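You operate a simulated robot arm through the tools that you are given. There is no shell and no other tool. Be economical: measure what you need, move in short steps, check, and stop when the job is done.

Carry out the task below with a simulated robot arm. There is one attempt and no reset: what you move stays moved.

JOB
Set the desk up for paperwork, with the lamp on bright.
Fine: slide the blue binder to about the middle of the green mat and open the bills drawer.
Where things are to end (x, y in the base frame): blue binder within 40 mm of [420, -390].

The check looks at the end state, three seconds after you hand in, the way a careful person would. Anything else that was tipped, shoved, dropped, spilled or broken makes it a failure.

ROBOT AND FRAMES
A 7-joint arm with a fingered hand on a trunk, on a base that drives. Base frame: it is fixed to the floor where the robot stands at the start and does not move with it; the origin is under the middle of the robot, x ahead of it, y to its left, z up; the surface under the hand at the start is at about z = 783. Readings come in mm, degrees, newtons and seconds.
With the tool pointing down near the work surface it reaches from about 200 to 660 mm from the robot's upright axis, wherever it stands. Its first joint turns from -115.0 to 115.0 degrees. Places, roughly: bills drawer [400, -100, 700]; desk lamp knob [500, 0, 800]; desk lamp switch [500, 100, 800]; desk socket switch [700, -100, 1000]. Payload 3.1 kg.
Tool frame: the origin (TCP) lies between the finger pads and is the grasp point; the fingertips stand 22 mm ahead of it; z points along the fingers, y is the line along which they close. The gripper opens to 112 mm. The gripper's body begins 60 mm behind the TCP. The gripper is a hand of 3 fingers: y runs from the thumb to the fingers, the wrist lies at [0, 0, -218] in the tool frame, and closing takes about 1.5 s.
Orientation is that of the tool frame in the base frame, as a unit quaternion [w, x, y, z]. With the fingers straight down and closing along the base's y, the tool's x points along the base's -x, its y along +y and its z along -z.

CONTROLS
- The arm moves only by the tool jog_arm. Its arguments are lists of equal length, an entry for each row: "rot": the turn, a rotation vector about the tool's x, y, z in units of 8 degrees (1.0 is 8 degrees), a list of three; "slide": the shift along the tool's x, y, z in units of 30 mm (1.0 is 30 mm), a list of three; "hand": the opening in per cent of the stroke, from 0 (shut) to 100 (fully open). In form: {"rot": [[rx, ry, rz], ...], "slide": [[x, y, z], ...], "hand": [hand, ...]}. A call has 1 to 20 rows; each row shifts and turns the commanded pose from where the row before left it, along the tool's axes as they then stand. A call with a number of a shift or a turn outside -1 to 1 is refused whole. Rows are played at 5 a second. More than 50 mm and 8.6 degrees between two rows, or a gripper value outside its range, and nothing of the call is played. Where a pose cannot be reached the arm comes as near as it can. A force on the tool above 40 N (or 10 N above the force at the start of the call, whichever is more), or a blocked arm, ends the call early, and 0.2 s more pass. The fingers move at their own pace (about 108 mm/s each) and stop on an object; they squeeze with about 27 N. The grip force told is the motor's: it shows also when the fingers shut on nothing. Time passes only in rows, and 0.2 s behind the last, so rows that do not move let the fingers close. It gives the time, the measured TCP pose, the force on the tool (base axes), the opening and the grip force at its end, in the units of the frame above (readings bear some noise), with the torque about the TCP (base axes, N m) and any sound that the robot's microphone picked up.
- Cameras (640 x 400 px; columns grow to the right, rows downward): "scene" is now at [0, 106.8, 1561.5]; the picture's right is [-0.62, -0.79, 0.00], its down [-0.63, 0.50, -0.60] and it looks along [0.47, -0.37, -0.80] (base axes); focal length 261 px, centre (320, 200). "wrist" rides on the gripper at [66, 3, -80] in the tool frame; the picture's right is [-0.05, 1.00, 0.00], its down [-0.77, -0.04, -0.64] and it looks along [-0.64, -0.03, 0.77] (tool axes); focal length 275 px, centre (320, 200). There is no depth. A picture from a camera that has moved, and an enlarged one, comes with that camera's place and axes in the base frame and with its lens.
- capture(camera): a new picture of that camera. No time passes.
- raise_lower(by): slides the trunk up (or, below 0, down) by that many mm; the arm and the scene camera ride with it, the base frame stays. It gives what a move gives, with no picture.
- roll_base(legs): drives the robot by 1 to 6 legs, each [ahead, left, turn to the left] in mm, mm and degrees, along the robot's own axes; the way and the turn of a leg run together, so that a leg with both is an arc; at most 1500 mm and 180 degrees a leg. The arm and the cameras ride along, it lands a little off, and it stops where it bumps. It gives what a move gives.
- preshape(shape): the hand has 3 fingers and takes this shape, open, in about a second: jaw (thumb against the fingers, like two jaws); tri (thumb and two fingers); tip (a fingertip pinch); poke (one finger out to press); point (the index stretched); flat (the hand flat); cup (the hand cupped); fist (a fist). The gripper value then closes the fingers along that shape, each until it touches; the sizes above hold for jaw. It gives what a move gives, with no picture.
- turn_head(pan, tilt): turns the head with the scene camera to pan (to the left, within 155 degrees either way) and tilt (down, from -29 to 69), counted from straight ahead of the robot. It gives what a move gives.
- zoom(camera, box): a new picture of the part [left, top, right, bottom] of that camera's present view, enlarged. No time passes.
- close_job(): hands the job in; it is judged then, once.

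Work in short steps. Places have to be worked out from the pictures, the camera data and where the tool is seen: move nearer, look again, correct. Check each grasp and each placing, and mend what went wrong. You have 120 turns and 90 pictures in all, those below and enlarged ones among them. Open the gripper and draw the arm clear of the work before you hand the job in, unless the task says otherwise; then end with one line.

The tools are called after "Request:" as name(argument=value, ...) on one line, values as JSON. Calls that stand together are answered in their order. jog_arm: Moves the arm, as the interface text tells. Its arguments: {"type":"object","properties":{"rot":{"type":"array"},"slide":{"type":"array"},"hand":{"type":"array"}},"required":["rot","slide","hand"]} The other tools are called the same way: raise_lower (by) slides the trunk up or down; preshape (shape) gives the hand a shape; roll_base (legs) drives the base; turn_head (pan, tilt) turns the head that bears the scene camera; capture (camera) takes a picture; zoom (camera, box) takes an enlarged picture of a part of a camera's view; close_job () hands the job in.

At the start:

```text
time: 0.0
eef_pos: [399.9, -308.9, 1099.6]
ee_rot: [0.0, -0.001, 1.0, 0.0]
ft_force: [0.6, -0.2, 0.1]
moment: [0.0, 0.0, 0.01]
gripper_width: 111.8
finger_force: 0.0
shape: jaw
trunk travel left (down, up): [-700.0, 290.0]
robot x, y, heading: [-4.4, -1.2, 0.2]
head pan, tilt: [-38.1, 53.4]
```

scene: 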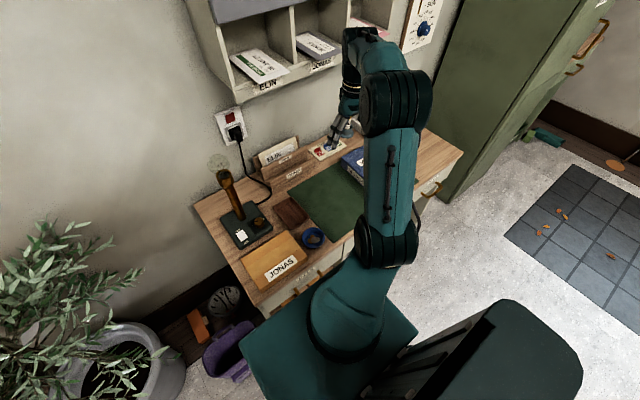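
wrist: 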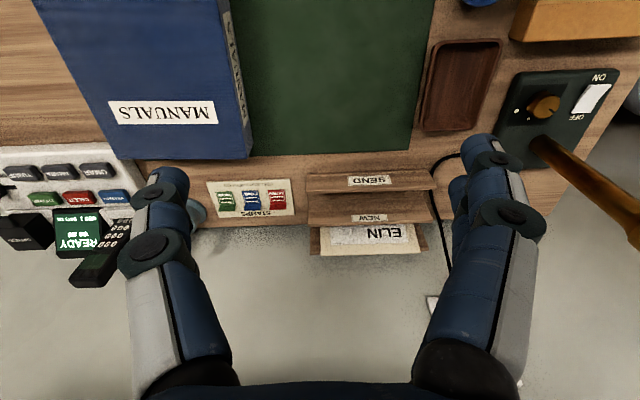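

The wrist view shows the binder, mat and lamp knob. I'll zoom in on the lamp, the drawers and the right part of the desk.

Request:
zoom(camera="scene", box=[190, 90, 350, 190])

Request:
zoom(camera="scene", box=[190, 190, 350, 290])

Request:
zoom(camera="wrist", box=[420, 0, 640, 138])

```text
4.00 times, centred on (270, 140) of scene
camera zoom: at [0.0, 106.8, 1561.5], right [-0.62, -0.79, 0.0], down [-0.63, 0.5, -0.6], along [0.47, -0.37, -0.8], focal length 1045 px, centre (520, 440)
```

zoom: 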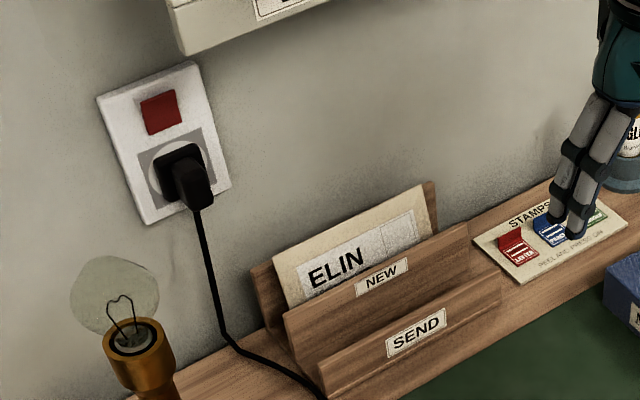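

```text
4.00 times, centred on (270, 240) of scene
camera zoom: at [0.0, 106.8, 1561.5], right [-0.62, -0.79, 0.0], down [-0.63, 0.5, -0.6], along [0.47, -0.37, -0.8], focal length 1045 px, centre (520, 40)
```

zoom: 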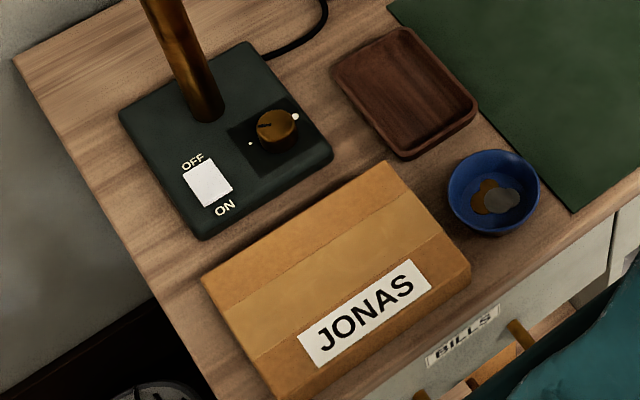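

```text
2.90 times, centred on (530, 69) of wrist
camera zoom: at [333.5, -307.2, 1182.3], right [0.05, 1.0, 0.0], down [0.77, -0.04, 0.64], along [0.64, -0.03, -0.77], focal length 798 px, centre (-289, 580)
```

zoom: 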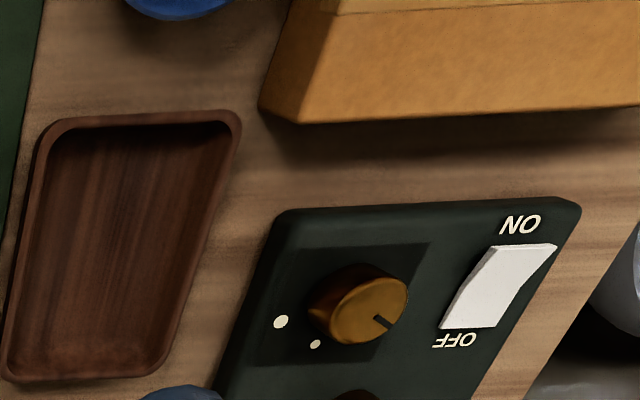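

The lamp's rocker and knob are plain, and the wall socket has its own red rocker. The binder stands right of the mat, so I move back and right to see all of it.

Request:
jog_arm(rot=[[0, 0, 0], [0, 0, 0], [0, 0, 0], [0, 0, 0], [0, 0, 0]], slide=[[1, -0.8, 0], [1, -0.8, 0], [1, -0.8, 0], [1, -0.8, 0], [1, -0.8, 0]], hand=[100, 100, 100, 100, 100])

Request:
capture(camera="wrist")

Request:
capture(camera="scene")

```text
time: 1.2
eef_pos: [249.5, -430.4, 1099.1]
ee_rot: [0.0, -0.001, 1.0, 0.001]
ft_force: [-0.7, -0.3, -0.1]
moment: [0.06, 0.03, -0.02]
gripper_width: 111.8
finger_force: 0.0
shape: jaw
trunk travel left (down, up): [-700.0, 290.0]
robot x, y, heading: [-0.5, -2.5, -0.1]
head pan, tilt: [-38.1, 53.4]
```

```text
84 pictures are left
camera wrist: at [182.9, -427.3, 1180.6], right [0.05, 1.0, 0.0], down [0.77, -0.04, 0.64], along [0.64, -0.03, -0.77], focal length 275 px, centre (320, 200)
```

wrist: 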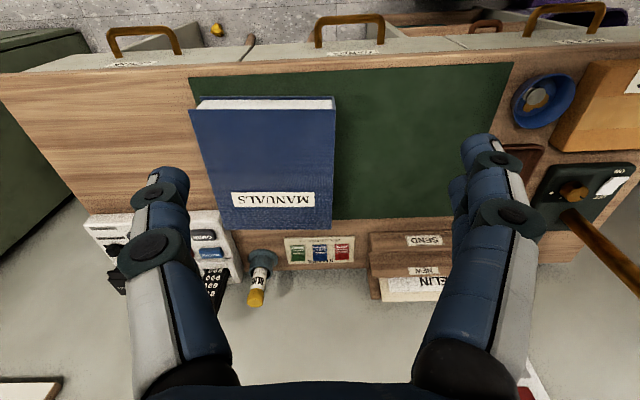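

```text
83 pictures are left
camera scene: at [-1.0, 105.9, 1561.6], right [-0.62, -0.79, 0.0], down [-0.63, 0.5, -0.6], along [0.47, -0.37, -0.8], focal length 261 px, centre (320, 200)
```

scene: 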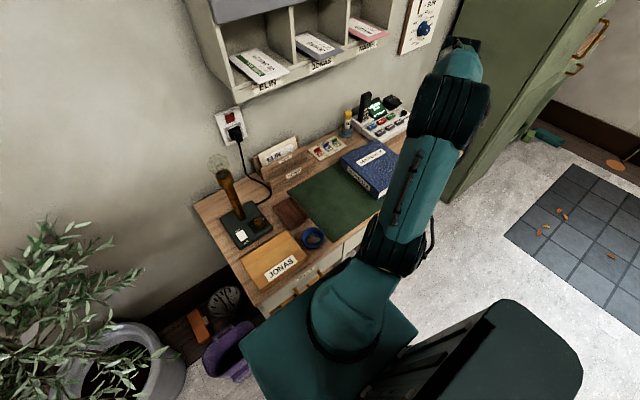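

The binder lies flat, about x 303–523, y −610…−418 (centre ≈ (413, −515)), so it must go about +123 mm in y. I zoom in on the drawers and the binder's side for details.

Request:
zoom(camera="wrist", box=[300, 0, 640, 140])

Request:
zoom(camera="scene", box=[320, 90, 420, 210])

Request:
zoom(camera="scene", box=[170, 230, 330, 390])

```text
1.88 times, centred on (470, 70) of wrist
camera zoom: at [182.9, -427.3, 1180.6], right [0.05, 1.0, 0.0], down [0.77, -0.04, 0.64], along [0.64, -0.03, -0.77], focal length 518 px, centre (38, 445)
```

zoom: 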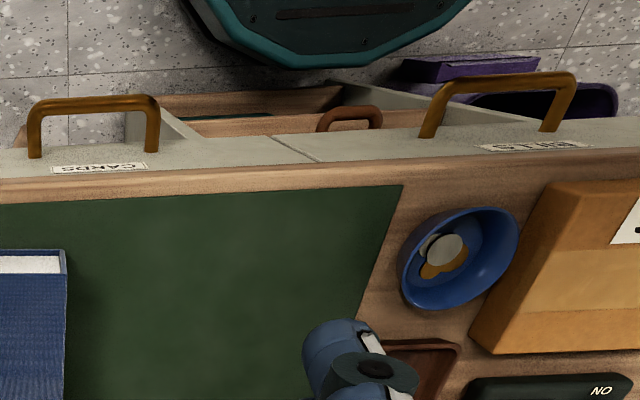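

```text
3.33 times, centred on (370, 150) of scene
camera zoom: at [-1.0, 105.9, 1561.6], right [-0.62, -0.79, 0.0], down [-0.63, 0.5, -0.6], along [0.47, -0.37, -0.8], focal length 871 px, centre (153, 367)
```

zoom: 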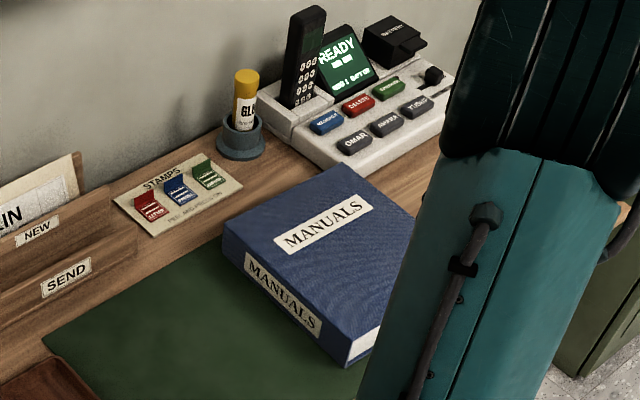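

```text
2.50 times, centred on (250, 310) of scene
camera zoom: at [-1.0, 105.9, 1561.6], right [-0.62, -0.79, 0.0], down [-0.63, 0.5, -0.6], along [0.47, -0.37, -0.8], focal length 653 px, centre (495, -75)
```

zoom: 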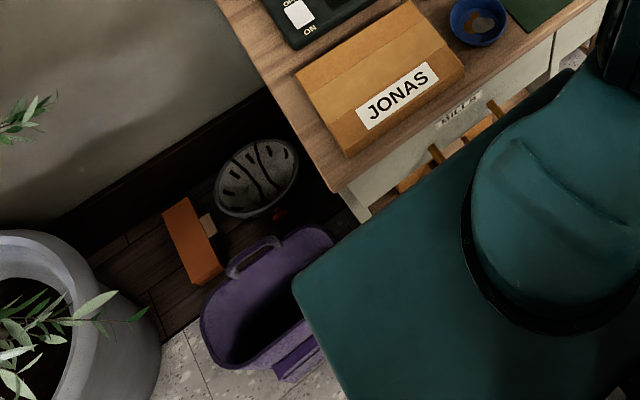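

Something lower down by the desk front looks open, so before driving I look at the floor around the base.

Request:
turn_head(pan=-85, tilt=50)

Request:
capture(camera="scene")

Request:
turn_head(pan=150, tilt=45)

Request:
capture(camera="scene")

Request:
turn_head(pan=-5, tilt=65)

Request:
capture(camera="scene")

```text
time: 2.4
eef_pos: [250.6, -427.7, 1099.1]
ee_rot: [-0.001, 0.0, 1.0, 0.0]
ft_force: [-0.5, 0.2, 0.1]
moment: [-0.03, -0.01, -0.01]
gripper_width: 111.9
finger_force: 0.1
shape: jaw
trunk travel left (down, up): [-700.0, 290.0]
robot x, y, heading: [-0.4, -1.1, -0.0]
head pan, tilt: [-85.0, 50.0]
```

```text
79 pictures are left
camera scene: at [-51.3, 75.6, 1566.0], right [-1.0, -0.09, 0.0], down [-0.07, 0.76, -0.64], along [0.06, -0.64, -0.77], focal length 261 px, centre (320, 200)
```

scene: 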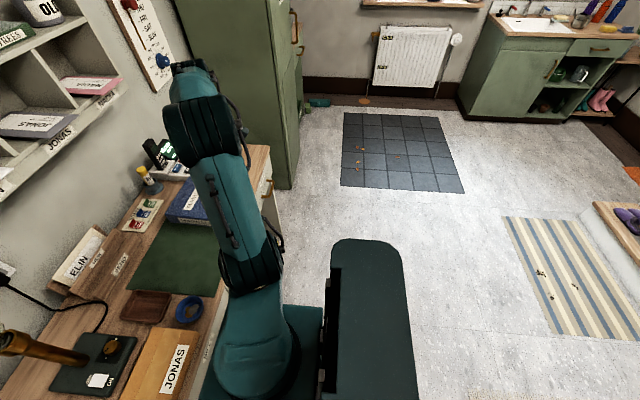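

```text
time: 5.7
eef_pos: [249.6, -429.2, 1098.8]
ee_rot: [0.001, 0.0, 1.0, 0.0]
ft_force: [-0.3, 0.1, 0.6]
moment: [-0.05, 0.03, 0.05]
gripper_width: 112.1
finger_force: 0.1
shape: jaw
trunk travel left (down, up): [-700.0, 290.0]
robot x, y, heading: [1.4, -1.7, 0.1]
head pan, tilt: [150.0, 45.0]
```

```text
78 pictures are left
camera scene: at [-128.5, 193.0, 1572.9], right [0.5, 0.87, 0.0], down [0.61, -0.35, -0.71], along [-0.61, 0.35, -0.71], focal length 261 px, centre (320, 200)
```

scene: 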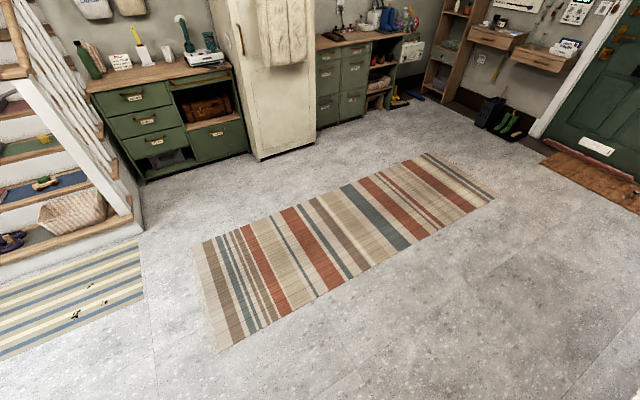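

```text
time: 8.1
eef_pos: [249.8, -427.9, 1098.3]
ee_rot: [0.0, 0.0, 1.0, 0.0]
ft_force: [0.4, -0.4, 0.3]
moment: [0.02, -0.03, -0.02]
gripper_width: 111.9
finger_force: 0.0
shape: jaw
trunk travel left (down, up): [-700.0, 290.0]
robot x, y, heading: [0.9, 1.0, 0.1]
head pan, tilt: [-5.0, 65.0]
```

```text
77 pictures are left
camera scene: at [2.4, 147.0, 1547.9], right [-0.09, -1.0, 0.0], down [-0.9, 0.08, -0.42], along [0.42, -0.04, -0.91], focal length 261 px, centre (320, 200)
```

scene: 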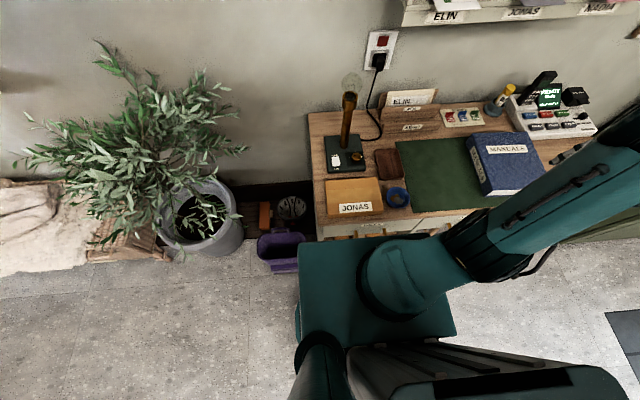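

Floor is free to the back and right. I pull the arm toward the middle, then drive back 100 and right 300.

Request:
jog_arm(rot=[[0, 0, 0], [0, 0, 0], [0, 0, 0], [0, 0, 0], [0, 0, 0], [0, 0, 0]], slide=[[-1, 1, 0], [-1, 1, 0], [-1, 1, 0], [-1, 1, 0], [0, 1, 0], [0, 1, 0]], hand=[100, 100, 100, 100, 100, 100])

Request:
roll_base(legs=[[-100, 0, 0], [0, -300, 0]])

Request:
turn_head(pan=-10, tilt=50)

Request:
capture(camera="scene")

Request:
capture(camera="wrist")

```text
time: 9.5
eef_pos: [367.7, -248.9, 1100.6]
ee_rot: [0.0, 0.0, 1.0, -0.002]
ft_force: [-0.2, 0.9, -0.6]
moment: [-0.03, 0.02, 0.03]
gripper_width: 111.8
finger_force: 0.2
shape: jaw
trunk travel left (down, up): [-700.0, 290.0]
robot x, y, heading: [0.2, -2.5, 0.2]
head pan, tilt: [-5.0, 65.0]
```

```text
time: 12.3
eef_pos: [268.8, -546.9, 1099.8]
ee_rot: [0.0, 0.0, 1.0, 0.0]
ft_force: [0.0, 0.1, 1.1]
moment: [0.01, -0.02, -0.03]
gripper_width: 112.0
finger_force: 0.0
shape: jaw
trunk travel left (down, up): [-700.0, 290.0]
robot x, y, heading: [-101.9, -300.0, 0.3]
head pan, tilt: [-5.0, 65.0]
```

```text
time: 13.0
eef_pos: [269.0, -546.4, 1099.7]
ee_rot: [0.0, -0.001, 1.0, 0.0]
ft_force: [0.7, -0.3, 0.5]
moment: [-0.01, 0.02, 0.02]
gripper_width: 111.9
finger_force: 0.0
shape: jaw
trunk travel left (down, up): [-700.0, 290.0]
robot x, y, heading: [-97.8, -295.7, 0.2]
head pan, tilt: [-10.0, 50.0]
```

```text
76 pictures are left
camera scene: at [-83.7, -157.5, 1565.9], right [-0.17, -0.99, 0.0], down [-0.76, 0.13, -0.64], along [0.63, -0.11, -0.77], focal length 261 px, centre (320, 200)
```

scene: 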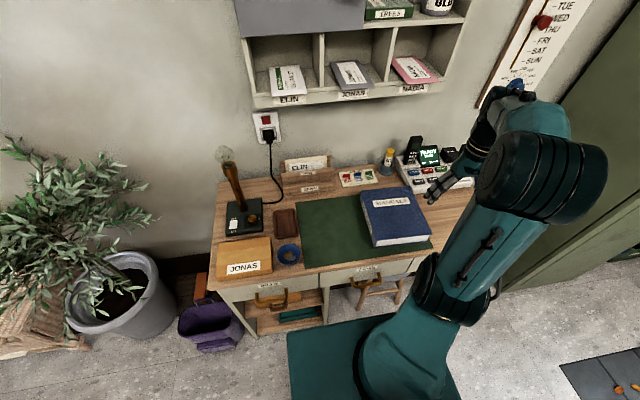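

```text
75 pictures are left
camera wrist: at [202.1, -543.7, 1182.0], right [0.04, 1.0, 0.0], down [0.77, -0.03, 0.64], along [0.64, -0.03, -0.77], focal length 275 px, centre (320, 200)
```

wrist: 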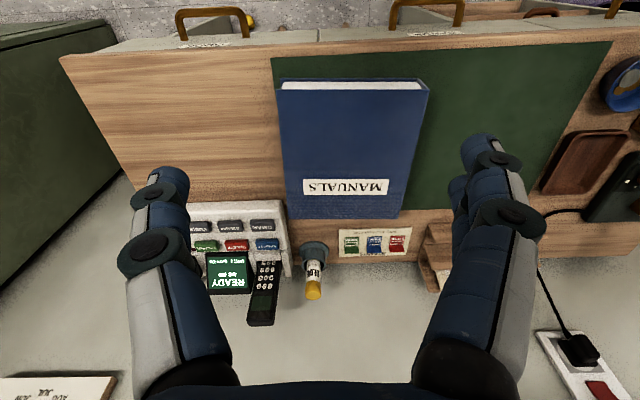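

The binder's centre is ≈ (420, −514), its right side at y ≈ −607, clear of the phone (x ≥ 520). I go over the spot on its right side with closed fingers and lower partway.

Request:
jog_arm(rot=[[0, 0, 0], [0, 0, 0], [0, 0, 0], [0, 0, 0], [0, 0, 0], [0, 0, 0], [0, 0, 0], [0, 0, 0], [0, 0, 0], [0, 0, 0], [0, 0, 0]], slide=[[-1, -0.8, 0], [-1, -0.8, 0], [-1, -0.8, 0], [-1, -0.8, 0], [-1, -0.8, 0], [0, 0, 1], [0, 0, 1], [0, 0, 1], [0, 0, 1], [0, 0, 1], [0, 0, 1]], hand=[0, 0, 0, 0, 0, 0, 0, 0, 0, 0, 0])

Request:
capture(camera="wrist")

Request:
capture(camera="scene")

```text
time: 15.4
eef_pos: [397.6, -651.1, 919.5]
ee_rot: [0.0, -0.002, 1.0, 0.0]
ft_force: [-0.2, -0.3, 0.6]
moment: [-0.01, 0.02, 0.03]
gripper_width: 0.1
finger_force: 26.6
shape: jaw
out of reach, approached as far as the arm can: row 5
trunk travel left (down, up): [-700.0, 290.0]
robot x, y, heading: [-99.0, -295.3, 0.2]
head pan, tilt: [-10.0, 50.0]
```

```text
74 pictures are left
camera wrist: at [332.7, -649.3, 1000.9], right [0.04, 1.0, 0.0], down [0.77, -0.03, 0.64], along [0.63, -0.03, -0.77], focal length 275 px, centre (320, 200)
```

wrist: 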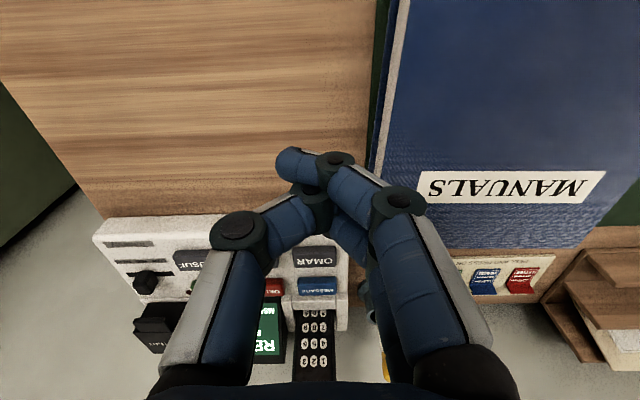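

```text
73 pictures are left
camera scene: at [-82.9, -158.1, 1566.0], right [-0.17, -0.99, 0.0], down [-0.76, 0.13, -0.64], along [0.63, -0.11, -0.77], focal length 261 px, centre (320, 200)
```

scene: 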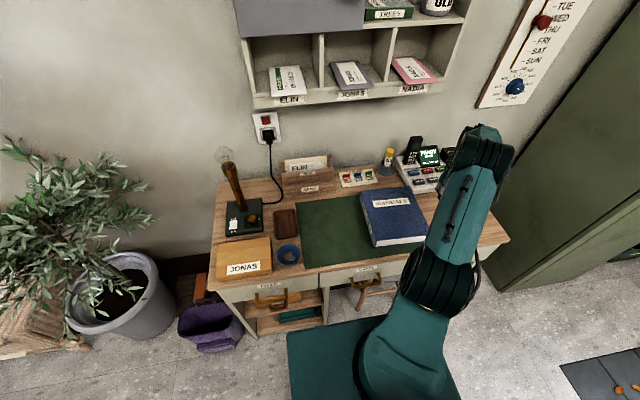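

The reach is slightly short, so I bring the base 30 mm ahead and 30 mm right, then lower beside the binder.

Request:
roll_base(legs=[[30, -30, 0]])

Request:
jog_arm(rot=[[0, 0, 0], [0, 0, 0], [0, 0, 0], [0, 0, 0]], slide=[[0, 0, 0.8], [0, 0, 0.8], [0, 0, 0.8], [0, 0, 0.6]], hand=[0, 0, 0, 0])

Request:
capture(camera="wrist")

```text
time: 16.3
eef_pos: [428.7, -683.1, 918.9]
ee_rot: [-0.002, -0.001, 1.0, 0.001]
ft_force: [-0.6, -0.2, -0.5]
moment: [0.0, 0.05, 0.01]
gripper_width: 0.0
finger_force: 27.0
shape: jaw
trunk travel left (down, up): [-700.0, 290.0]
robot x, y, heading: [-69.1, -324.2, 0.2]
head pan, tilt: [-10.0, 50.0]
```

```text
time: 17.3
eef_pos: [429.6, -682.3, 828.6]
ee_rot: [0.0, -0.001, 1.0, 0.0]
ft_force: [-0.5, 0.7, -0.4]
moment: [0.01, 0.01, 0.03]
gripper_width: 0.2
finger_force: 26.8
shape: jaw
trunk travel left (down, up): [-700.0, 290.0]
robot x, y, heading: [-70.1, -328.1, 0.2]
head pan, tilt: [-10.0, 50.0]
```

```text
72 pictures are left
camera wrist: at [363.7, -679.7, 910.5], right [0.04, 1.0, 0.0], down [0.77, -0.03, 0.64], along [0.64, -0.03, -0.77], focal length 275 px, centre (320, 200)
```

wrist: 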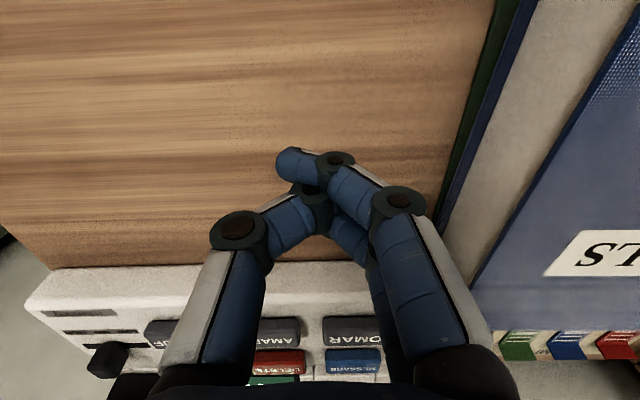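

Fingers stand beside the binder, clear of the phone. I lower another 10 mm and push left toward contact, watching force.

Request:
jog_arm(rot=[[0, 0, 0], [0, 0, 0], [0, 0, 0], [0, 0, 0], [0, 0, 0], [0, 0, 0]], slide=[[0.2, 0, 0.33], [0, 0.6, 0], [0, 0.6, 0], [0, 0.6, 0], [0, 0.6, 0], [0, 0, 0]], hand=[0, 0, 0, 0, 0, 0])

Request:
capture(camera="wrist")

```text
time: 18.7
eef_pos: [422.6, -613.7, 819.7]
ee_rot: [0.001, 0.0, 1.0, 0.0]
ft_force: [0.0, -16.2, 11.0]
moment: [0.47, -0.04, 0.01]
gripper_width: 0.0
finger_force: 27.3
shape: jaw
trunk travel left (down, up): [-700.0, 290.0]
robot x, y, heading: [-71.5, -327.9, 0.2]
head pan, tilt: [-10.0, 50.0]
```

```text
71 pictures are left
camera wrist: at [356.7, -610.3, 901.6], right [0.05, 1.0, 0.0], down [0.77, -0.04, 0.64], along [0.64, -0.03, -0.77], focal length 275 px, centre (320, 200)
```

wrist: 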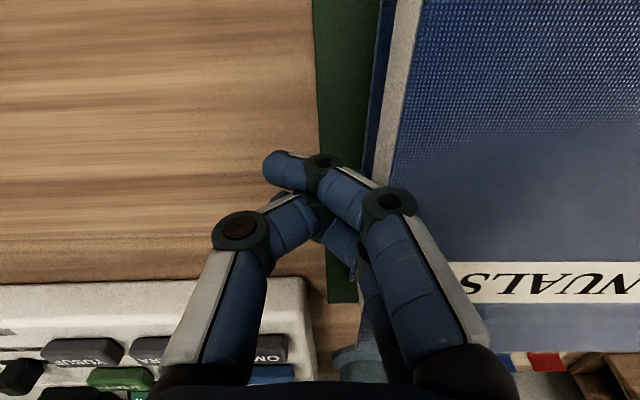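

Contact at 16 N with the binder sliding. I keep pushing 75 mm and look.

Request:
jog_arm(rot=[[0, 0, 0], [0, 0, 0], [0, 0, 0], [0, 0, 0], [0, 0, 0], [0, 0, 0]], slide=[[0, 0.42, 0], [0, 0.42, 0], [0, 0.42, 0], [0, 0.42, 0], [0, 0.42, 0], [0, 0.4, 0]], hand=[0, 0, 0, 0, 0, 0])

Request:
capture(camera="scene")

Request:
capture(camera="wrist")

```text
time: 20.1
eef_pos: [420.5, -535.0, 819.1]
ee_rot: [0.0, -0.002, 1.0, 0.001]
ft_force: [0.2, -10.9, 6.5]
moment: [0.25, -0.05, -0.04]
gripper_width: 0.0
finger_force: 27.3
shape: jaw
trunk travel left (down, up): [-700.0, 290.0]
robot x, y, heading: [-70.1, -329.0, 0.0]
head pan, tilt: [-10.0, 50.0]
```

```text
70 pictures are left
camera scene: at [-54.7, -189.5, 1566.1], right [-0.17, -0.99, 0.0], down [-0.75, 0.13, -0.64], along [0.63, -0.11, -0.77], focal length 261 px, centre (320, 200)
```

scene: 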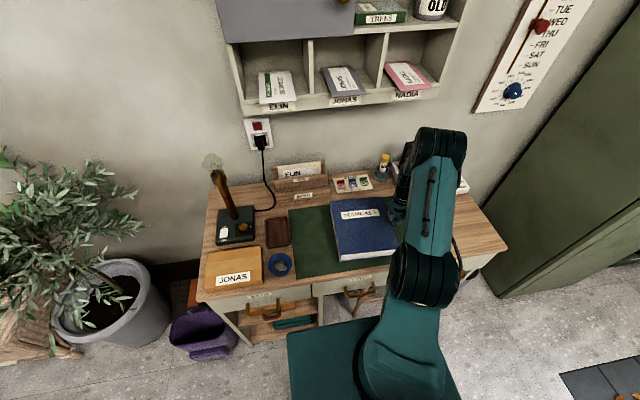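

```text
69 pictures are left
camera wrist: at [354.9, -532.6, 902.1], right [0.04, 1.0, 0.0], down [0.77, -0.03, 0.64], along [0.63, -0.03, -0.77], focal length 275 px, centre (320, 200)
```

wrist: 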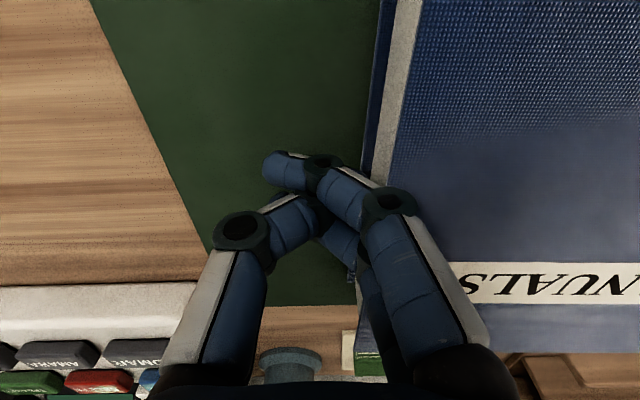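

The edge is now at y ≈ −508, so the centre is at about −414. I push 22 mm more, then back off and rise to measure.

Request:
jog_arm(rot=[[0, 0, 0], [0, 0, 0], [0, 0, 0], [0, 0, 0], [0, 0, 0], [0, 0, 0], [0, 0, 0], [0, 0, 0], [0, 0, 0], [0, 0, 0], [0, 0, 0], [0, 0, 0], [0, 0, 0]], slide=[[0, 0.37, 0], [0, 0.37, 0], [0, -0.8, 0], [0, -0.8, 0], [0, 0, -1], [0, 0, -1], [0, 0, -1], [0, 0, -1], [0, 0, -1], [1, 1, -1], [1, 1, -1], [1, 1, -1], [1, 1, -1]], hand=[0, 0, 0, 0, 0, 0, 0, 0, 0, 0, 0, 0, 0])

Request:
capture(camera="wrist")

Request:
capture(camera="scene")

```text
refused: row 10 steps farther than a row can; nothing moved
```

```text
68 pictures are left
camera wrist: at [354.9, -532.6, 902.1], right [0.04, 1.0, 0.0], down [0.77, -0.03, 0.64], along [0.63, -0.03, -0.77], focal length 275 px, centre (320, 200)
```

wrist: 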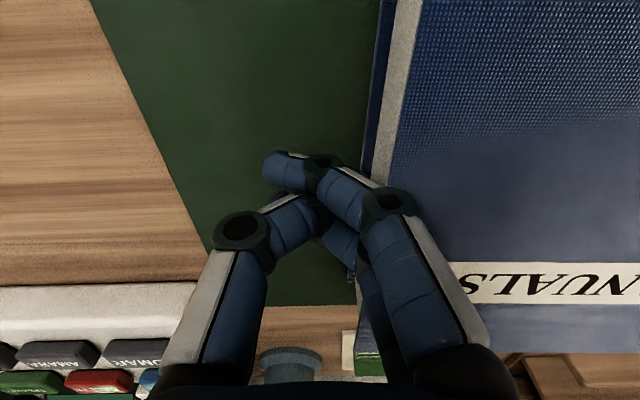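

```text
67 pictures are left
camera scene: at [-54.7, -189.5, 1566.1], right [-0.17, -0.99, 0.0], down [-0.75, 0.13, -0.64], along [0.63, -0.11, -0.77], focal length 261 px, centre (320, 200)
```

scene: 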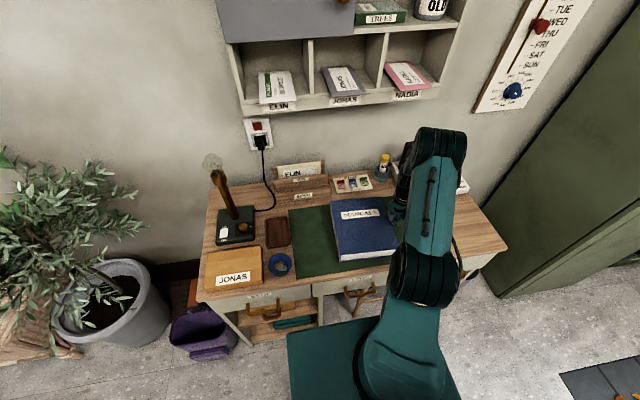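

The call was refused for a diagonal step that was too long, so I repeat it with shorter diagonals.

Request:
jog_arm(rot=[[0, 0, 0], [0, 0, 0], [0, 0, 0], [0, 0, 0], [0, 0, 0], [0, 0, 0], [0, 0, 0], [0, 0, 0], [0, 0, 0], [0, 0, 0], [0, 0, 0], [0, 0, 0], [0, 0, 0], [0, 0, 0]], slide=[[0, 0.37, 0], [0, 0.37, 0], [0, -0.8, 0], [0, -0.8, 0], [0, 0, -1], [0, 0, -1], [0, 0, -1], [0, 0, -1], [0, 0, -1], [0.9, 0.9, -0.9], [0.9, 0.9, -0.9], [0.9, 0.9, -0.9], [0.9, 0.9, -0.9], [0.9, 0.9, -0.9]], hand=[0, 0, 0, 0, 0, 0, 0, 0, 0, 0, 0, 0, 0, 0])

Request:
capture(camera="wrist")

```text
time: 23.1
eef_pos: [283.6, -429.3, 1106.6]
ee_rot: [0.0, 0.0, 1.0, 0.001]
ft_force: [-0.3, -1.5, 0.1]
moment: [0.03, -0.02, 0.0]
gripper_width: 0.1
finger_force: 26.2
shape: jaw
trunk travel left (down, up): [-700.0, 290.0]
robot x, y, heading: [-71.1, -329.2, 0.1]
head pan, tilt: [-10.0, 50.0]
```

```text
66 pictures are left
camera wrist: at [218.7, -427.5, 1188.6], right [0.05, 1.0, 0.0], down [0.77, -0.04, 0.64], along [0.64, -0.03, -0.77], focal length 275 px, centre (320, 200)
```

wrist: 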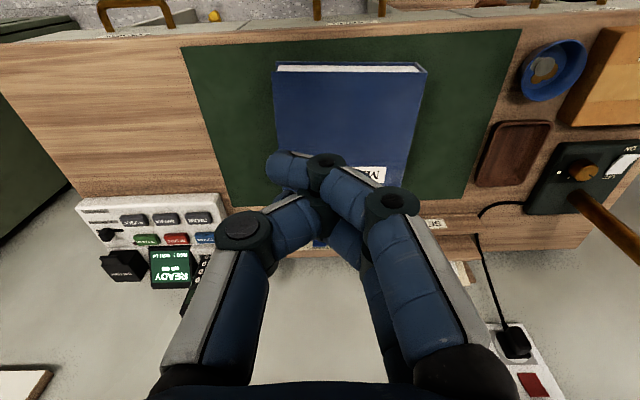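

The binder centre now measures ≈ (418, −396), which is good. Next is the lamp: I drive left so the lamp and socket come into reach and look closely.

Request:
roll_base(legs=[[0, 270, 0]])

Request:
turn_head(pan=0, tilt=40)

Request:
capture(camera="scene")

Request:
capture(camera="wrist")

```text
time: 25.1
eef_pos: [285.8, -147.6, 1106.1]
ee_rot: [0.0, -0.002, 1.0, 0.0]
ft_force: [-0.6, -0.4, 0.2]
moment: [-0.02, -0.03, -0.01]
gripper_width: 0.2
finger_force: 26.7
shape: jaw
trunk travel left (down, up): [-700.0, 290.0]
robot x, y, heading: [-72.4, -50.2, 0.4]
head pan, tilt: [-10.0, 50.0]
```

```text
time: 25.8
eef_pos: [285.9, -148.3, 1105.8]
ee_rot: [0.0, -0.002, 1.0, 0.0]
ft_force: [-0.7, 0.1, -0.5]
moment: [-0.01, 0.0, 0.01]
gripper_width: 0.0
finger_force: 27.2
shape: jaw
trunk travel left (down, up): [-700.0, 290.0]
robot x, y, heading: [-71.7, -47.2, 0.4]
head pan, tilt: [0.0, 40.0]
```

```text
65 pictures are left
camera scene: at [-45.3, 104.3, 1580.1], right [0.0, -1.0, 0.0], down [-0.64, 0.0, -0.77], along [0.77, 0.0, -0.64], focal length 261 px, centre (320, 200)
```

scene: 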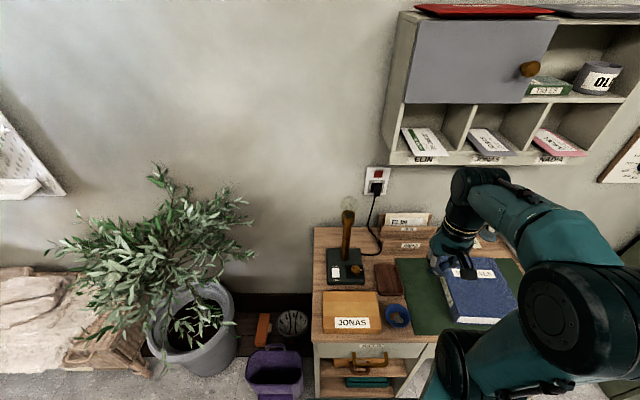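

```text
64 pictures are left
camera wrist: at [220.7, -146.4, 1188.0], right [0.04, 1.0, 0.0], down [0.77, -0.03, 0.64], along [0.64, -0.03, -0.77], focal length 275 px, centre (320, 200)
```

wrist: 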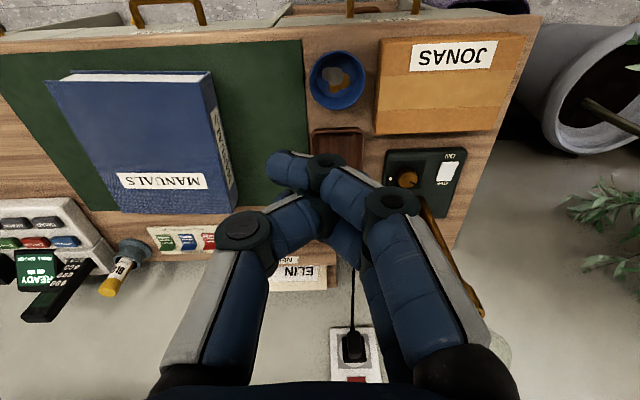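

Zoom in on the socket, the lamp's knob and the rocker.

Request:
zoom(camera="scene", box=[350, 155, 400, 205])

Request:
zoom(camera="scene", box=[315, 190, 385, 290])

Request:
zoom(camera="wrist", box=[380, 140, 480, 220])

Request:
zoom(camera="scene", box=[310, 330, 450, 400])

```text
8.00 times, centred on (375, 180) of scene
camera zoom: at [-45.3, 104.3, 1580.1], right [0.0, -1.0, 0.0], down [-0.64, 0.0, -0.77], along [0.77, 0.0, -0.64], focal length 2090 px, centre (-120, 360)
```

zoom: 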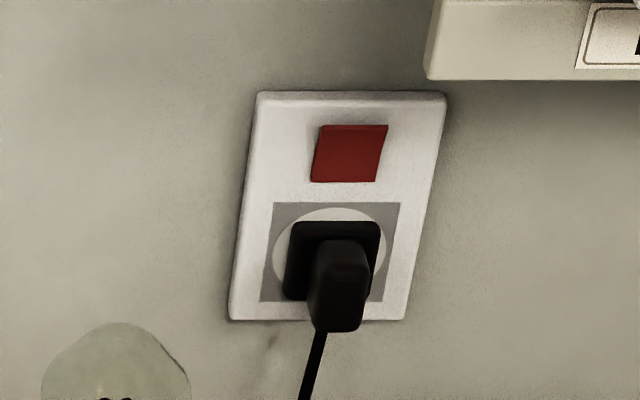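

```text
4.00 times, centred on (350, 240) of scene
camera zoom: at [-45.3, 104.3, 1580.1], right [0.0, -1.0, 0.0], down [-0.64, 0.0, -0.77], along [0.77, 0.0, -0.64], focal length 1045 px, centre (200, 40)
```

zoom: 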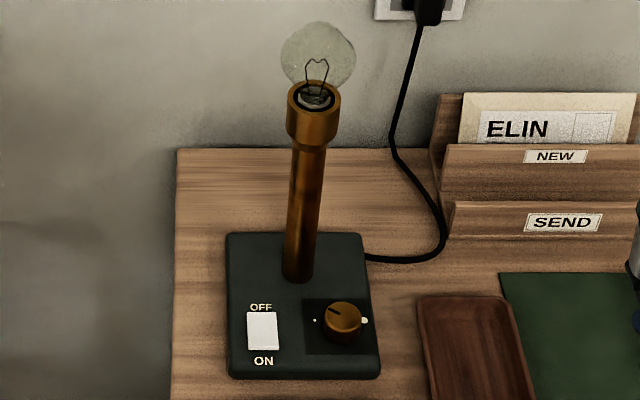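

```text
5.00 times, centred on (430, 180) of wrist
camera zoom: at [220.7, -146.4, 1188.0], right [0.04, 1.0, 0.0], down [0.77, -0.03, 0.64], along [0.64, -0.03, -0.77], focal length 1376 px, centre (-230, 300)
```

zoom: 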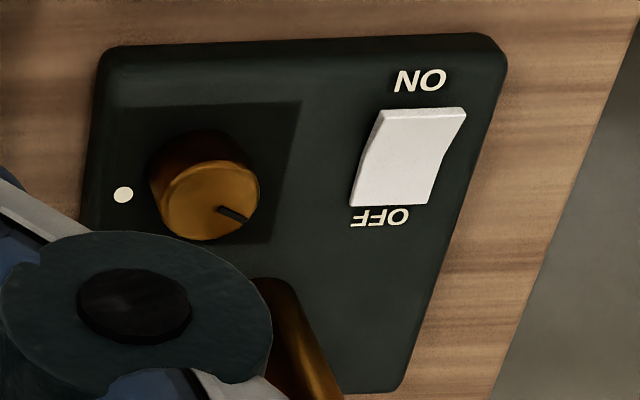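

```text
4.57 times, centred on (380, 365) of scene
camera zoom: at [-45.3, 104.3, 1580.1], right [0.0, -1.0, 0.0], down [-0.64, 0.0, -0.77], along [0.77, 0.0, -0.64], focal length 1194 px, centre (46, -554)
```

zoom: 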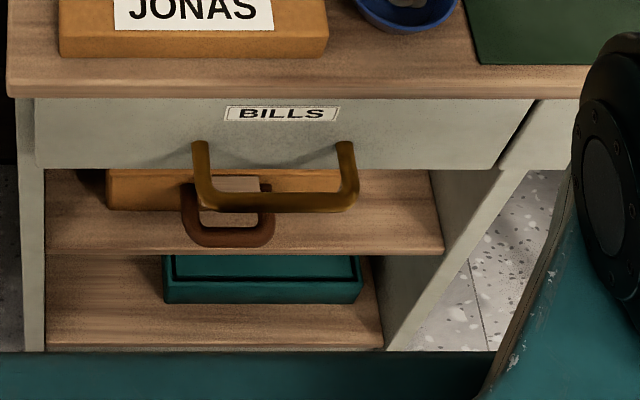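

The knob pointer stands left-up; dots go small (left), maybe medium (far), large (right). I bring the wrist camera close over the lamp, hand open.

Request:
jog_arm(rot=[[0, 0, 0], [0, 0, 0], [0, 0, 0], [0, 0, 0], [0, 0, 0], [0, 0, 0], [0, 0, 0]], slide=[[-0.6, 0.7, -0.2], [-0.6, 0.7, 0.8], [-0.6, 0.7, 0.9], [-0.6, 0.7, 1], [-0.6, 0.7, 1], [-0.6, 0.7, 1], [0, 0.3, 1]], hand=[100, 100, 100, 100, 100, 100, 100])

Request:
capture(camera="wrist")

```text
time: 27.4
eef_pos: [393.3, -12.6, 941.9]
ee_rot: [0.0, -0.003, 1.0, 0.0]
ft_force: [0.2, -0.6, 0.2]
moment: [0.02, -0.01, 0.0]
gripper_width: 112.2
finger_force: 0.0
shape: jaw
trunk travel left (down, up): [-700.0, 290.0]
robot x, y, heading: [-69.4, -51.2, 0.1]
head pan, tilt: [0.0, 40.0]
```

```text
59 pictures are left
camera wrist: at [326.9, -10.3, 1023.7], right [0.04, 1.0, 0.0], down [0.77, -0.03, 0.64], along [0.63, -0.03, -0.77], focal length 275 px, centre (320, 200)
```

wrist: 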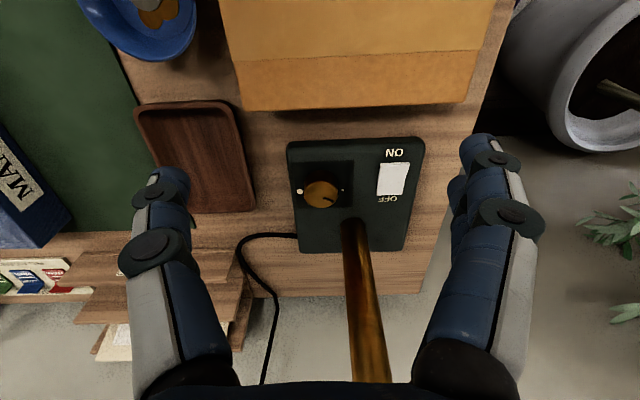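

Request:
zoom(camera="wrist", box=[280, 130, 430, 230])

```text
4.00 times, centred on (355, 180) of wrist
camera zoom: at [326.9, -10.3, 1023.7], right [0.04, 1.0, 0.0], down [0.77, -0.03, 0.64], along [0.63, -0.03, -0.77], focal length 1101 px, centre (180, 280)
```

zoom: 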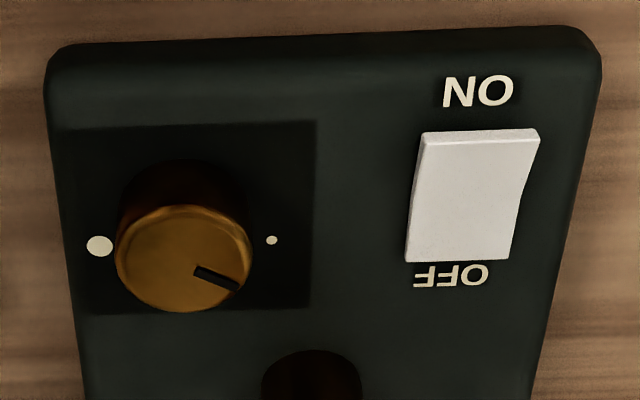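

The pointer is at the small dot (min); bright is clockwise to the large dot, ~120–130°. First the rocker: its ON end is at ≈ (463, 50), raised (off). I shape the hand to poke and see where the fingertip is.

Request:
preshape(shape="poke")

Request:
capture(camera="wrist")

Request:
capture(camera="scene")

```text
time: 28.3
eef_pos: [392.6, -13.0, 942.3]
ee_rot: [0.0, -0.002, 1.0, -0.001]
ft_force: [0.2, -0.5, 0.3]
moment: [0.02, 0.01, -0.01]
gripper_width: 0.1
finger_force: 0.1
shape: poke
trunk travel left (down, up): [-700.0, 290.0]
robot x, y, heading: [-70.4, -43.9, 0.1]
head pan, tilt: [0.0, 40.0]
```

```text
57 pictures are left
camera wrist: at [326.6, -10.8, 1024.5], right [0.04, 1.0, 0.0], down [0.77, -0.03, 0.64], along [0.64, -0.03, -0.77], focal length 275 px, centre (320, 200)
```

wrist: 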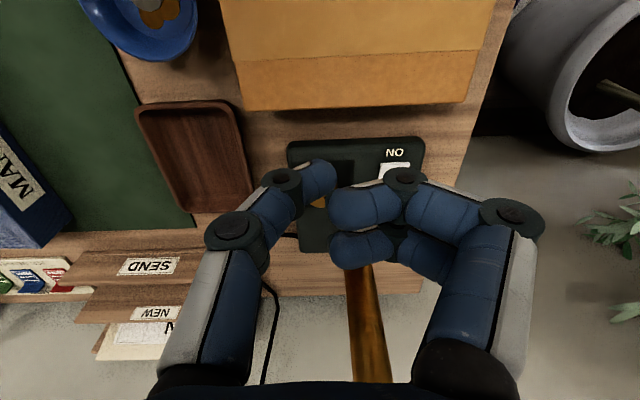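

```text
56 pictures are left
camera scene: at [-45.1, 104.8, 1580.1], right [0.0, -1.0, 0.0], down [-0.64, 0.0, -0.77], along [0.77, 0.0, -0.64], focal length 261 px, centre (320, 200)
```

scene: 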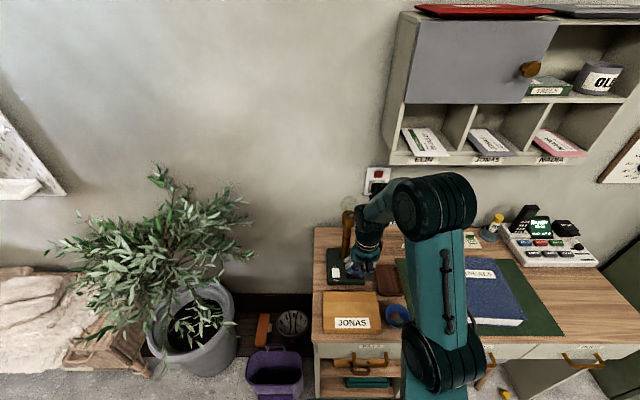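

Request:
zoom(camera="wrist", box=[220, 130, 460, 280])

Request:
zoom(camera="scene", box=[320, 190, 440, 290])

```text
2.67 times, centred on (340, 205) of wrist
camera zoom: at [326.6, -10.8, 1024.5], right [0.04, 1.0, 0.0], down [0.77, -0.03, 0.64], along [0.64, -0.03, -0.77], focal length 734 px, centre (267, 187)
```

zoom: 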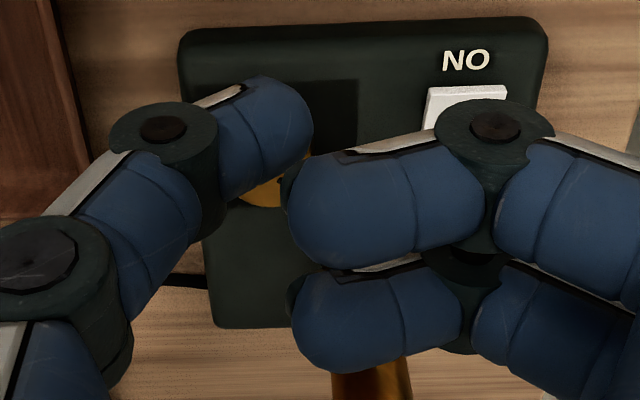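

```text
4.00 times, centred on (380, 240) of scene
camera zoom: at [-45.1, 104.8, 1580.1], right [0.0, -1.0, 0.0], down [-0.64, 0.0, -0.77], along [0.77, 0.0, -0.64], focal length 1045 px, centre (80, 40)
```

zoom: 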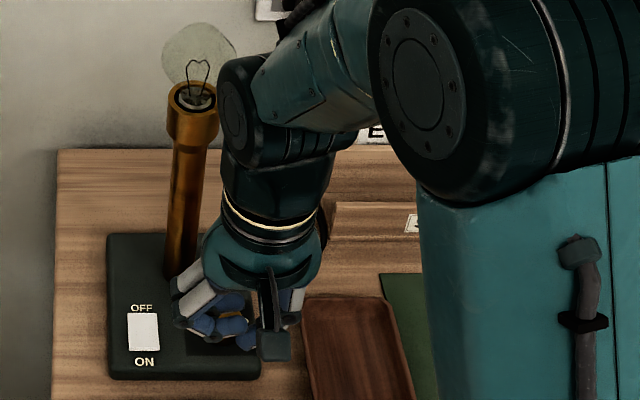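

The poking tip lies on the tool axis about 22 mm ahead. To keep the wrist off the lamp's head I tilt the hand 32° back toward the robot while shifting to y = 50.

Request:
jog_arm(rot=[[0, -1, 0], [0, -1, 0], [0, -1, 0], [0, -1, 0], [0, 0, 0]], slide=[[0, 0.52, 0], [0, 0.52, 0], [0, 0.52, 0], [0, 0.52, 0], [0, 0, 0]], hand=[0, 0, 0, 0, 0])

Request:
capture(camera="wrist")

```text
time: 29.5
eef_pos: [393.0, 27.0, 941.0]
ee_rot: [0.199, 0.001, 0.98, -0.02]
ft_force: [0.0, -0.7, -0.3]
moment: [-0.01, 0.01, 0.0]
gripper_width: 0.0
finger_force: 27.1
shape: jaw
out of reach, approached as far as the arm can: row 3, 4
trunk travel left (down, up): [-700.0, 290.0]
robot x, y, heading: [-72.6, -46.3, 0.1]
head pan, tilt: [0.0, 40.0]
```

```text
53 pictures are left
camera wrist: at [301.9, 31.6, 989.2], right [0.05, 1.0, -0.02], down [0.46, -0.01, 0.89], along [0.89, -0.06, -0.46], focal length 275 px, centre (320, 200)
```

wrist: 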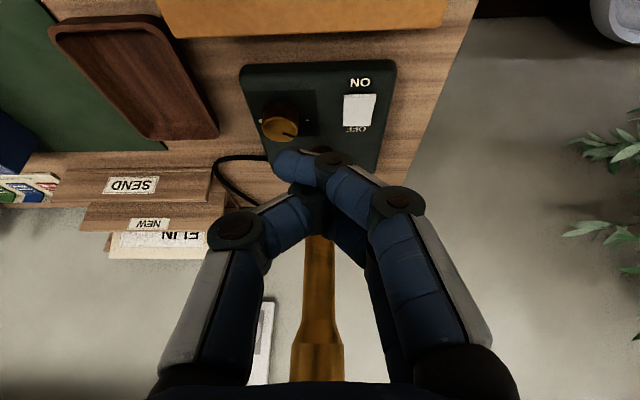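

Sending hand 0 turned the shape back to jaw, and the pose hit an arm limit. I drive back 100 mm, re-shape to poke, and jog with hand at 100.

Request:
roll_base(legs=[[-120, 0, 0]])

Request:
preshape(shape="poke")

Request:
jog_arm(rot=[[0, -1, 0], [0, 0, 0], [0, 0, 0], [0, 0, 0]], slide=[[0, 0.4, 0], [-0.9, 0.4, 0.4], [-0.9, 0, 0.4], [-0.9, 0, 0.4]], hand=[100, 100, 100, 100])

Request:
capture(camera="wrist")

```text
time: 30.7
eef_pos: [273.3, 26.3, 940.3]
ee_rot: [0.198, 0.001, 0.98, -0.021]
ft_force: [-0.7, 0.6, 0.6]
moment: [0.01, -0.01, -0.01]
gripper_width: 0.1
finger_force: 27.3
shape: jaw
trunk travel left (down, up): [-700.0, 290.0]
robot x, y, heading: [-190.4, -47.6, 0.2]
head pan, tilt: [0.0, 40.0]
```

```text
time: 31.6
eef_pos: [274.7, 25.6, 939.8]
ee_rot: [0.2, 0.002, 0.98, -0.02]
ft_force: [0.3, 0.6, 0.5]
moment: [-0.01, 0.02, -0.01]
gripper_width: 0.2
finger_force: 0.1
shape: poke
trunk travel left (down, up): [-700.0, 290.0]
robot x, y, heading: [-189.6, -47.5, 0.2]
head pan, tilt: [0.0, 40.0]
```

```text
time: 32.6
eef_pos: [364.9, 47.9, 949.9]
ee_rot: [0.267, -0.002, 0.963, -0.021]
ft_force: [-0.2, -0.1, -0.5]
moment: [0.0, 0.02, 0.01]
gripper_width: 0.0
finger_force: 0.0
shape: poke
trunk travel left (down, up): [-700.0, 290.0]
robot x, y, heading: [-189.9, -53.4, 0.2]
head pan, tilt: [0.0, 40.0]
```

```text
52 pictures are left
camera wrist: at [267.8, 53.8, 986.3], right [0.05, 1.0, -0.02], down [0.33, 0.0, 0.94], along [0.94, -0.05, -0.33], focal length 275 px, centre (320, 200)
```

wrist: 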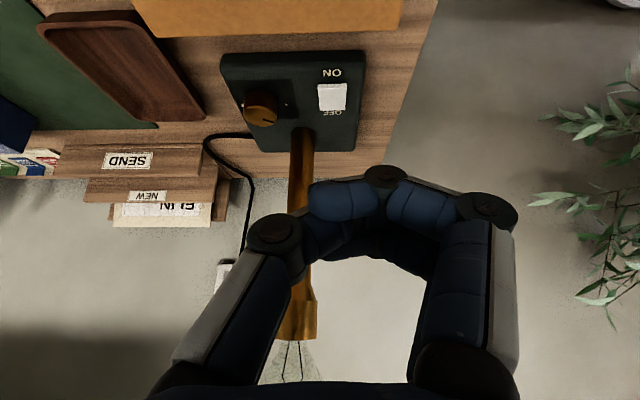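

Request:
zoom(camera="wrist", box=[220, 140, 540, 300])

Request:
zoom(camera="scene", box=[300, 180, 460, 300])

```text
2.00 times, centred on (380, 220) of wrist
camera zoom: at [267.8, 53.8, 986.3], right [0.05, 1.0, -0.02], down [0.33, 0.0, 0.94], along [0.94, -0.05, -0.33], focal length 551 px, centre (200, 160)
```

zoom: 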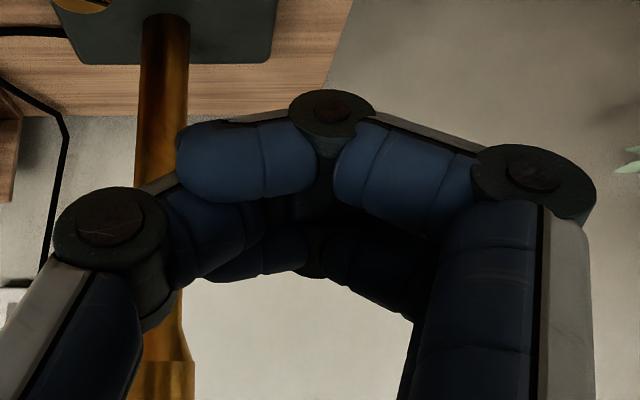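

```text
3.33 times, centred on (380, 240) of scene
camera zoom: at [-163.3, 105.6, 1580.0], right [0.0, -1.0, 0.0], down [-0.64, 0.0, -0.77], along [0.77, 0.0, -0.64], focal length 871 px, centre (120, 67)
```

zoom: 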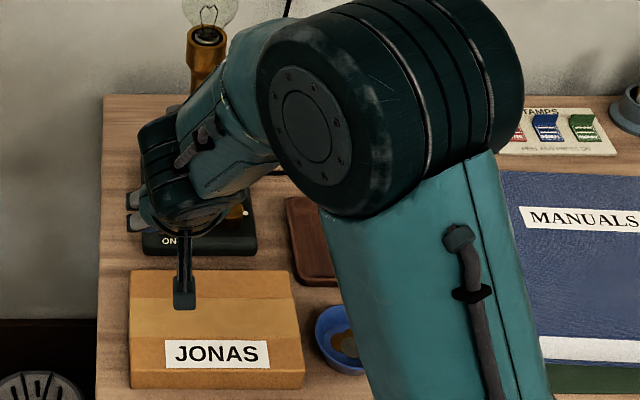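

The shape is unclear, so I try "point" and look.

Request:
preshape(shape="point")

Request:
turn_head(pan=5, tilt=40)

Request:
capture(camera="wrist")

```text
time: 33.5
eef_pos: [364.6, 48.2, 950.5]
ee_rot: [0.267, 0.0, 0.963, -0.021]
ft_force: [-0.7, -0.1, 0.1]
moment: [0.03, -0.01, -0.02]
gripper_width: 0.0
finger_force: 0.2
shape: point
trunk travel left (down, up): [-700.0, 290.0]
robot x, y, heading: [-190.8, -47.3, -0.1]
head pan, tilt: [0.0, 40.0]
```

```text
time: 34.2
eef_pos: [365.3, 48.5, 950.2]
ee_rot: [0.267, 0.001, 0.964, -0.022]
ft_force: [0.3, 0.3, -0.5]
moment: [-0.04, 0.01, -0.02]
gripper_width: 0.0
finger_force: 0.0
shape: point
trunk travel left (down, up): [-700.0, 290.0]
robot x, y, heading: [-194.3, -51.4, 0.0]
head pan, tilt: [5.0, 40.0]
```

```text
49 pictures are left
camera wrist: at [266.6, 53.2, 986.7], right [0.05, 1.0, -0.02], down [0.33, 0.0, 0.94], along [0.94, -0.05, -0.33], focal length 275 px, centre (320, 200)
```

wrist: 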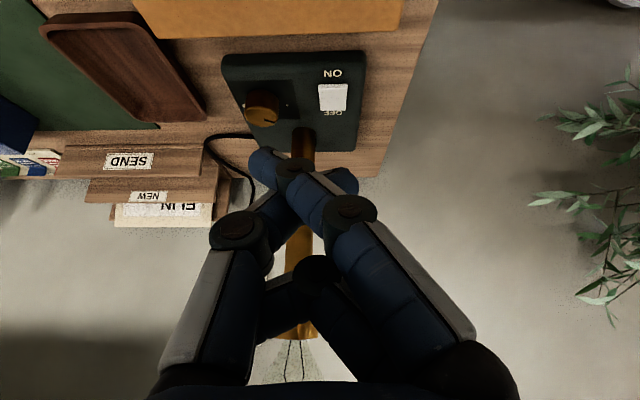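

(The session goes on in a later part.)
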